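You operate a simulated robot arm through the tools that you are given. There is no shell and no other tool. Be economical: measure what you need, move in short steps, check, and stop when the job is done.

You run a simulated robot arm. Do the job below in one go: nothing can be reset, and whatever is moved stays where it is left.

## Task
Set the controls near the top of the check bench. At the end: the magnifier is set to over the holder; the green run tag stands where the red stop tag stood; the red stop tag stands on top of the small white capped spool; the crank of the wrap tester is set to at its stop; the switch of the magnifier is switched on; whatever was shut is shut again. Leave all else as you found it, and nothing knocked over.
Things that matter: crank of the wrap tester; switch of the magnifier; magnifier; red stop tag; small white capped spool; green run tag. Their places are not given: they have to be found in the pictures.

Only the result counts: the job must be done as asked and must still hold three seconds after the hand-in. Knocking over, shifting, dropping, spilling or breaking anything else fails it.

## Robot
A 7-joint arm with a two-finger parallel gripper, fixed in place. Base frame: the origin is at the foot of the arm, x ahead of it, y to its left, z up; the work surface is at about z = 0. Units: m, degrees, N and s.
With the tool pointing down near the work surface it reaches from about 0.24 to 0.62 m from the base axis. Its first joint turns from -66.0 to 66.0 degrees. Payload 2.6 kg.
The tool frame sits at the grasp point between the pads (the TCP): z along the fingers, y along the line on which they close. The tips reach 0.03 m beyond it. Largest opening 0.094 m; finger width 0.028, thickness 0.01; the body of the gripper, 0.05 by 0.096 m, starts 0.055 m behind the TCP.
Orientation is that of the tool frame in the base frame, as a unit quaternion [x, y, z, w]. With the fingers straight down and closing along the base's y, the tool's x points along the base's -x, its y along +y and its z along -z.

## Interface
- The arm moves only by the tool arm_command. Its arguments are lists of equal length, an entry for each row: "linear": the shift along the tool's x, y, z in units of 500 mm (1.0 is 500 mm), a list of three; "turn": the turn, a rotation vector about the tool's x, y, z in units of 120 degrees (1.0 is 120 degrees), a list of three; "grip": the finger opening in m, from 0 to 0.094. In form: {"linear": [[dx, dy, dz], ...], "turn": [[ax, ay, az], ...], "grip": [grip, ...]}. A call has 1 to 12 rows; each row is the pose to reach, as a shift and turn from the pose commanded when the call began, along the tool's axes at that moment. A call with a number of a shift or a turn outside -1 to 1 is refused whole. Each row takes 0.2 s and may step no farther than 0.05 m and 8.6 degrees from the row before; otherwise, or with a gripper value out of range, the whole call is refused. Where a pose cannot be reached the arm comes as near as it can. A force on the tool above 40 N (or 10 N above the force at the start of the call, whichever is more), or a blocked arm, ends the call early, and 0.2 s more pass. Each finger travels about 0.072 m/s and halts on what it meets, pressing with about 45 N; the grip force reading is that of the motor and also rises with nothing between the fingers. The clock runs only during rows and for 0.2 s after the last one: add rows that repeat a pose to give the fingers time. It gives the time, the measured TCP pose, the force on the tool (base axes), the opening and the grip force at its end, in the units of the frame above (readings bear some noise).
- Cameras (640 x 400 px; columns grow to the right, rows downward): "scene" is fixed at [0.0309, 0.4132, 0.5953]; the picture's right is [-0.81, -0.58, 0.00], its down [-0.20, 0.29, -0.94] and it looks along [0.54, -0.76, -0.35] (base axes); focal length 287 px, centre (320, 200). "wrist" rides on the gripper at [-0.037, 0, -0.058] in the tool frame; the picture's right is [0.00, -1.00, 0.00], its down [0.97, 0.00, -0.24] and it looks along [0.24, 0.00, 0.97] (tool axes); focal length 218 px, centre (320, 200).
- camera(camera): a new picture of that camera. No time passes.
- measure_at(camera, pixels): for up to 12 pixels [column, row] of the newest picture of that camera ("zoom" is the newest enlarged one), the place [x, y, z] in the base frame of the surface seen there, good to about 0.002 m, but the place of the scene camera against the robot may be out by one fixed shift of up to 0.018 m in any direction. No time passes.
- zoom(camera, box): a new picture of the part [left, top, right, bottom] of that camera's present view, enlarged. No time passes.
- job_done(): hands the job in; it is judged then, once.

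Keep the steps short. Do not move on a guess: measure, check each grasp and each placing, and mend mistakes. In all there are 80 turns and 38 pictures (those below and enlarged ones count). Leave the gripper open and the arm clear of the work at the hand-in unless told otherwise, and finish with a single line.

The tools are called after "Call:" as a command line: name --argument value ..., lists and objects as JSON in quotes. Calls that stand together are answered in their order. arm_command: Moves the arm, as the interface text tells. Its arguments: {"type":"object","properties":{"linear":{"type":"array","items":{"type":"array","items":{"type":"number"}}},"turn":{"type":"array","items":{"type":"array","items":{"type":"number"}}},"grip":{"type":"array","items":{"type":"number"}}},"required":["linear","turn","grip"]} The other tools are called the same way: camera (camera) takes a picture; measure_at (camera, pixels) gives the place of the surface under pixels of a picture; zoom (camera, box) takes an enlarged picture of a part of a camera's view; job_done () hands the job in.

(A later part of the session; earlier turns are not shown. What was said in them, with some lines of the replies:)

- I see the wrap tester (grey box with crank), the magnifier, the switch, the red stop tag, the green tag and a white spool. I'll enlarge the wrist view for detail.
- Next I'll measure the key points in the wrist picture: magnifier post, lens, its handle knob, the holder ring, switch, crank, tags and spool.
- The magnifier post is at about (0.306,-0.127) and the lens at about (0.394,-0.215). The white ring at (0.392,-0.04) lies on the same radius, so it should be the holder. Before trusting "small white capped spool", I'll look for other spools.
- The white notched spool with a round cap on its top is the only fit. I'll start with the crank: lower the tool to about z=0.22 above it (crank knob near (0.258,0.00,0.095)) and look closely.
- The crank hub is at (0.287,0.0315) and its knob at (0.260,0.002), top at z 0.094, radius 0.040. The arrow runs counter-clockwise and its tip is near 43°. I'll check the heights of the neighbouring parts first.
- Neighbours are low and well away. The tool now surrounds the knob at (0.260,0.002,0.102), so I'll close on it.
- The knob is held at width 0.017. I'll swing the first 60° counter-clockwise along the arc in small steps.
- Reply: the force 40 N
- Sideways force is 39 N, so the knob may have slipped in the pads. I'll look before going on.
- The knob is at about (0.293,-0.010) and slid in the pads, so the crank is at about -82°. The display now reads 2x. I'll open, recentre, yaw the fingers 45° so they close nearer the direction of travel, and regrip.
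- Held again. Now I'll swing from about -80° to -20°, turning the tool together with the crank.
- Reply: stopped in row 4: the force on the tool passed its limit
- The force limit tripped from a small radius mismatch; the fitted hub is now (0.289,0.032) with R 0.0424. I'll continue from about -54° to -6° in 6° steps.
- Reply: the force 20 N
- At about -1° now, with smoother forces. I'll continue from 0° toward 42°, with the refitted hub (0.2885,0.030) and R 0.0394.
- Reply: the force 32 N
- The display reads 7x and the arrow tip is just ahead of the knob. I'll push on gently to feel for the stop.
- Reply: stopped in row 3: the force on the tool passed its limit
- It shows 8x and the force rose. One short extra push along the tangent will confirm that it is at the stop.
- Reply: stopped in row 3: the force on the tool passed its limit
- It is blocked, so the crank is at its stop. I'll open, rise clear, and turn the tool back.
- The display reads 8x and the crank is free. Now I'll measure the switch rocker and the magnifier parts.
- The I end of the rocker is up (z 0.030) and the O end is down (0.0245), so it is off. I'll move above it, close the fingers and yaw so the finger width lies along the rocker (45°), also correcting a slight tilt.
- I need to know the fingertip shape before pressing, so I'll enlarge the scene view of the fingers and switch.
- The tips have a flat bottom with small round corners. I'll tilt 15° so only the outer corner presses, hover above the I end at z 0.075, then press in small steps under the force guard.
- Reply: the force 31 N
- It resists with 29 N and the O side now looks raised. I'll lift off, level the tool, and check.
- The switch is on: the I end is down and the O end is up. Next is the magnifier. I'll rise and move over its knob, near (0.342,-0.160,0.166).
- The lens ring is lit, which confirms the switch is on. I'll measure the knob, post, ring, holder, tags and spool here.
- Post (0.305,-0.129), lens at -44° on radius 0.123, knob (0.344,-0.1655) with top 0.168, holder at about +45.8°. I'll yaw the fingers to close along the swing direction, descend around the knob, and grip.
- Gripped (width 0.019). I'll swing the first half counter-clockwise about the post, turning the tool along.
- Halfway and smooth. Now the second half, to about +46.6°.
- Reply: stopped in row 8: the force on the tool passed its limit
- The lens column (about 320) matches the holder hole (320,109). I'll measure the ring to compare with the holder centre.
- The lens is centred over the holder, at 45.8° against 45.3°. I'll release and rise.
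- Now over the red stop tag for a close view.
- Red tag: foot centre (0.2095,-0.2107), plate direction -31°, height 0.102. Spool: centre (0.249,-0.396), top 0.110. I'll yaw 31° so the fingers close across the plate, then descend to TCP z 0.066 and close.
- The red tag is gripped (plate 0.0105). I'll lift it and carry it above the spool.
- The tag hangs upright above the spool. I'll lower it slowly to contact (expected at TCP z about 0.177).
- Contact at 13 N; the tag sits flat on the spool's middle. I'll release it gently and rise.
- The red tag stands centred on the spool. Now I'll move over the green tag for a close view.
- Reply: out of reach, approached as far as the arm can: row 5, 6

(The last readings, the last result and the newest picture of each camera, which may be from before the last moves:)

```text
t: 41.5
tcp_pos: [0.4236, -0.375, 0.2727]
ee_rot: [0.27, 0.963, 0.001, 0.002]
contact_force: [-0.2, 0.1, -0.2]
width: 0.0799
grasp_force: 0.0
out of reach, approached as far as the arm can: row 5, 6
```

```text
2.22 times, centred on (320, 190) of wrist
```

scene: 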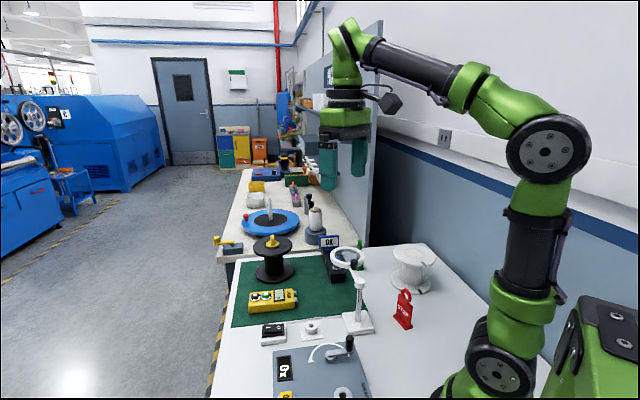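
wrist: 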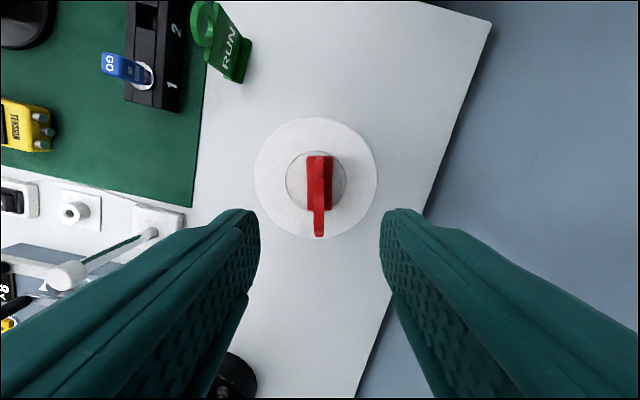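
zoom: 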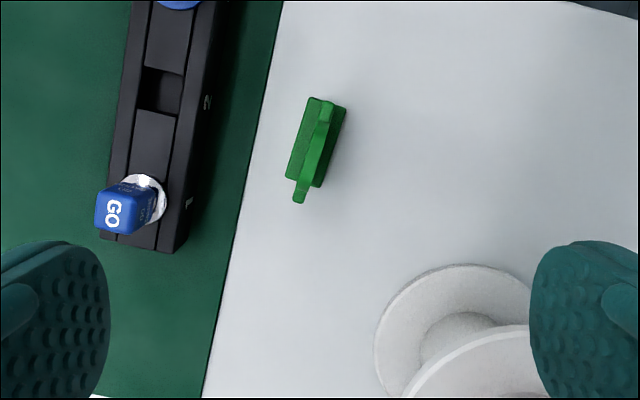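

Call:
measure_at --camera "zoom" --pixels '[[312, 100], [344, 108], [320, 184], [290, 177], [326, 105], [300, 198], [318, 130], [323, 145], [305, 190], [308, 170], [333, 110], [316, 180]]'

```text
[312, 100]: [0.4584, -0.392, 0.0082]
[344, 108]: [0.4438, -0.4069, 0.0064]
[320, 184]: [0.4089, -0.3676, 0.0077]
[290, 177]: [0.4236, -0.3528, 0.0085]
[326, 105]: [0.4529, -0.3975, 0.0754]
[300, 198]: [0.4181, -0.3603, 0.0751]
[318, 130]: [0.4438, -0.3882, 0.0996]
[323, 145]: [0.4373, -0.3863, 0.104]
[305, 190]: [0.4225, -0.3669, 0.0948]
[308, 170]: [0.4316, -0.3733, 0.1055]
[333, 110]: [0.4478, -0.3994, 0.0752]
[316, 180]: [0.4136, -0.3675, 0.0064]
```

Green tag: foot centre (0.4345,-0.3793), plate direction about -47.5°. I'll check the neighbouring fixture's distances before descending.

Call:
measure_at --camera "zoom" --pixels '[[180, 3], [195, 6], [150, 195], [115, 200], [215, 20], [195, 180], [165, 190]]'

Call:
arm_command --linear '[[0, 0, 0.04], [0, 0, 0.06], [0, 0, 0.08]]' --turn '[[0, 0, 0.05], [0, 0, 0.1], [0, 0, 0.1375]]' --grip '[0.06, 0.055, 0.05]'

```text
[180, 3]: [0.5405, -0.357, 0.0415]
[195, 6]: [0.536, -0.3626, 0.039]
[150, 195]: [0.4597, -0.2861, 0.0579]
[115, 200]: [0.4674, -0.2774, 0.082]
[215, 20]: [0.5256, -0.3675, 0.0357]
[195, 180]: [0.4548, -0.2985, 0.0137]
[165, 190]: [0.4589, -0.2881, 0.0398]
```

```text
t: 42.2
tcp_pos: [0.4228, -0.3767, 0.2355]
ee_rot: [0.406, 0.914, 0.0, 0.002]
contact_force: [-0.5, -0.1, -0.4]
width: 0.0501
grasp_force: 0.0
```

Fixture parts are low and clear. I'll descend partway, to TCP z 0.14, and check the alignment from the reading.

Call:
arm_command --linear '[[-0.005, 0.004, 0.07], [-0.012, 0.009, 0.13], [-0.0196, 0.014, 0.19], [-0.0196, 0.014, 0.19]]' --turn '[[0, 0, 0], [0, 0, 0], [0, 0, 0], [0, 0, 0]]' --grip '[0.05, 0.05, 0.05, 0.05]'

```text
t: 43.2
tcp_pos: [0.435, -0.3809, 0.14]
ee_rot: [0.405, 0.914, 0.001, 0.003]
contact_force: [0.4, 0.2, -1.0]
width: 0.0497
grasp_force: 0.1
```

Aligned. I'll go down to z 0.0665 and close.

Call:
arm_command --linear '[[0, 0, 0.06], [0, 0, 0.11], [0, 0, 0.147], [0, 0, 0.147], [0, 0, 0.147], [0, 0, 0.147], [0, 0, 0.147], [0, 0, 0.147]]' --turn '[[0, 0, 0], [0, 0, 0], [0, 0, 0], [0, 0, 0], [0, 0, 0], [0, 0, 0], [0, 0, 0], [0, 0, 0]]' --grip '[0.05, 0.05, 0.05, 0.05, 0.035, 0.02, 0.005, 0.0]'

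```text
t: 45.0
tcp_pos: [0.4332, -0.379, 0.0678]
ee_rot: [0.406, 0.914, 0.0, 0.003]
contact_force: [-0.4, -0.7, -0.6]
width: 0.0106
grasp_force: 44.2
```

The green tag is gripped. I'll lift it and carry it toward the red tag's old place, turning +16.8° on the way.

Call:
arm_command --linear '[[0, 0, -0.07], [0, 0, -0.14], [0, 0, -0.19], [0.08, -0.0155, -0.2], [0.16, -0.031, -0.21], [0.24, -0.0464, -0.22], [0.32, -0.0619, -0.22], [0.4, -0.0774, -0.22], [0.48, -0.0929, -0.22], [0.552, -0.1068, -0.22], [0.552, -0.1068, -0.22]]' --turn '[[0, 0, 0], [0, 0, 0], [0, 0, 0], [0, 0, -0.02], [0, 0, -0.04], [0, 0, -0.06], [0, 0, -0.08], [0, 0, -0.1], [0, 0, -0.12], [0, 0, -0.14], [0, 0, -0.14]]' --grip '[0, 0, 0, 0, 0, 0, 0, 0, 0, 0, 0]'

Call:
arm_command --linear '[[0, 0, 0]]' --turn '[[0, 0, 0]]' --grip '[0]'

```text
t: 47.5
tcp_pos: [0.208, -0.21, 0.1765]
ee_rot: [0.267, 0.964, 0.001, 0.002]
contact_force: [0.2, 0.2, 0.0]
width: 0.0104
grasp_force: 44.0
```

```text
t: 47.9
tcp_pos: [0.2083, -0.2108, 0.1756]
ee_rot: [0.266, 0.964, 0.001, 0.003]
contact_force: [-0.1, 0.5, -0.4]
width: 0.0103
grasp_force: 43.6
```

Position (0.208,-0.2105), yaw 31°. I'll lower to just above contact, then slowly down.

Call:
arm_command --linear '[[-0.002, 0, 0.08], [-0.002, 0, 0.15], [-0.002, 0, 0.2], [-0.002, 0, 0.21], [-0.002, 0, 0.215], [-0.002, 0, 0.219], [-0.002, 0, 0.222], [-0.002, 0, 0.222]]' --turn '[[0, 0, 0], [0, 0, 0], [0, 0, 0], [0, 0, 0], [0, 0, 0], [0, 0, 0], [0, 0, 0], [0, 0, 0]]' --grip '[0, 0, 0, 0, 0, 0, 0, 0]'

```text
t: 49.9
tcp_pos: [0.2096, -0.2106, 0.0669]
ee_rot: [0.268, 0.963, 0.001, 0.004]
contact_force: [-2.2, 1.9, 7.2]
width: 0.0101
grasp_force: 44.3
stopped in row 8: the force on the tool passed its limit (the readings are from after the stop); the commanded pose is now the measured one
```

Contact with the bench (7 N) at z 0.067, the same as for the red tag. I'll release and rise.

Call:
arm_command --linear '[[0, 0, 0], [0, 0, 0], [0, 0, 0], [0, 0, 0], [0, 0, -0.08], [0, 0, -0.16], [0, 0, -0.24], [0, 0, -0.32], [0, 0, -0.38], [0, 0, -0.38]]' --turn '[[0, 0, 0], [0, 0, 0], [0, 0, 0], [0, 0, 0], [0, 0, 0], [0, 0, 0], [0, 0, 0], [0, 0, 0], [0, 0, 0], [0, 0, 0]]' --grip '[0.014, 0.025, 0.045, 0.05, 0.05, 0.05, 0.05, 0.05, 0.05, 0.05]'

Call:
zoom --camera "scene" --box '[210, 210, 470, 390]'

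Call:
camera --camera "wrist"

```text
t: 52.0
tcp_pos: [0.2096, -0.208, 0.2577]
ee_rot: [0.267, 0.964, 0.001, 0.004]
contact_force: [0.5, 0.4, -0.3]
width: 0.05
grasp_force: 0.1
```

```text
2.22 times, centred on (340, 300) of scene
```

zoom: 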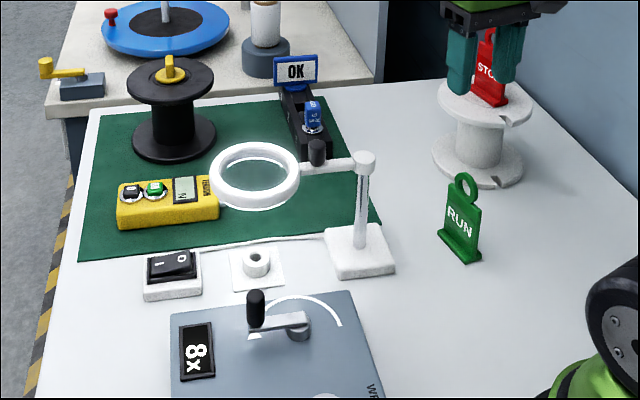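

```text
6 pictures are left
```

wrist: 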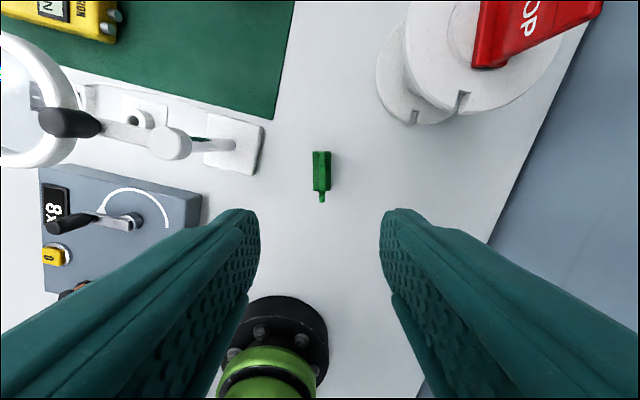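

Everything stands. I'll verify the green tag's foot, the lens and the crank by measuring.

Call:
measure_at --camera "wrist" --pixels '[[315, 153], [329, 153], [329, 188], [315, 188], [172, 145], [50, 122], [60, 222], [133, 218], [72, 100], [60, 150], [495, 55], [500, 10]]'

Call:
measure_at --camera "scene" --pixels '[[292, 279], [330, 279], [311, 266], [310, 292], [311, 319], [360, 274], [338, 277]]'

```text
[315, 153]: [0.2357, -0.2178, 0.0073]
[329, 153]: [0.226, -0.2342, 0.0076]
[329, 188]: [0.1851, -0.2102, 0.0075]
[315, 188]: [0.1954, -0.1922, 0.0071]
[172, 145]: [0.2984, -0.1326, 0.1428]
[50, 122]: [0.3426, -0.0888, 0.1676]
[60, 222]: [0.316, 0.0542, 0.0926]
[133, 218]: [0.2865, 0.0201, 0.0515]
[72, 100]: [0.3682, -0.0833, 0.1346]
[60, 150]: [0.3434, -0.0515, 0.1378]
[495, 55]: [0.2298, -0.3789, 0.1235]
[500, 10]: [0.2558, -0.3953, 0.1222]
```

```text
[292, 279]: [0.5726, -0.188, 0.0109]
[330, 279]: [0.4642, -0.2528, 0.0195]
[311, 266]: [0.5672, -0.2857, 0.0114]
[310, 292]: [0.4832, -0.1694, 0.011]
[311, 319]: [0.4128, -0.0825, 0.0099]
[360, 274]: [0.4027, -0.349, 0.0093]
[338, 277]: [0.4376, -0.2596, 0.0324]
```

Call:
measure_at --camera "wrist" --pixels '[[47, 224], [52, 218], [52, 232], [57, 226], [70, 218], [105, 222], [130, 222], [65, 90], [30, 38], [20, 163], [2, 160], [72, 130]]'

Call:
zoom --camera "wrist" --box '[0, 20, 240, 270]'

```text
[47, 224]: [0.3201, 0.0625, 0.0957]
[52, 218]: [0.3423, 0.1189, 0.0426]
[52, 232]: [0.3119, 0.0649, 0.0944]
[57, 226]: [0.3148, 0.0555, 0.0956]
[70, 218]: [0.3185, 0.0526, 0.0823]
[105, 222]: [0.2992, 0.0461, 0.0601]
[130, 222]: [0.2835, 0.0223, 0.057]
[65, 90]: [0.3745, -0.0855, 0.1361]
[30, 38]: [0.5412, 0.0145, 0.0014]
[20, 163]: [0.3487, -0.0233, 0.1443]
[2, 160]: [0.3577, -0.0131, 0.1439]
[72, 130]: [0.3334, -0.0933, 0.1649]
```

```text
1.60 times, centred on (120, 145) of wrist
```

zoom: 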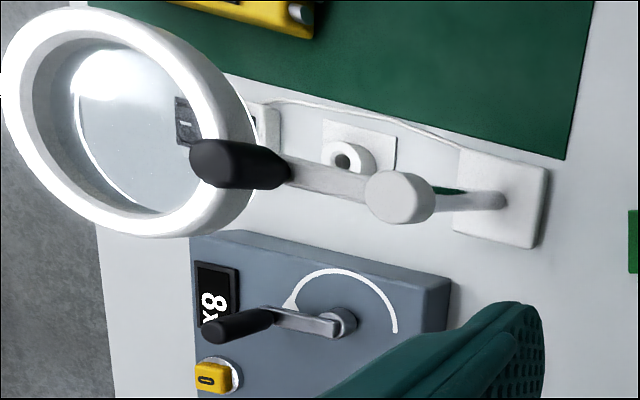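

All readings agree. The crank knob is at its stop (8x), the lens is over the holder, the light is on, and both tags stand where asked. The gripper is open and clear, so I'll hand in.

Call:
job_done

```text
The job is handed in.
```

The job is handed in with every requested setting made: crank at its stop (8x), magnifier switched on and over the holder, red stop tag on the white capped spool, green run tag within about 3 mm of the red tag's old place, and nothing had to be opened or shut.
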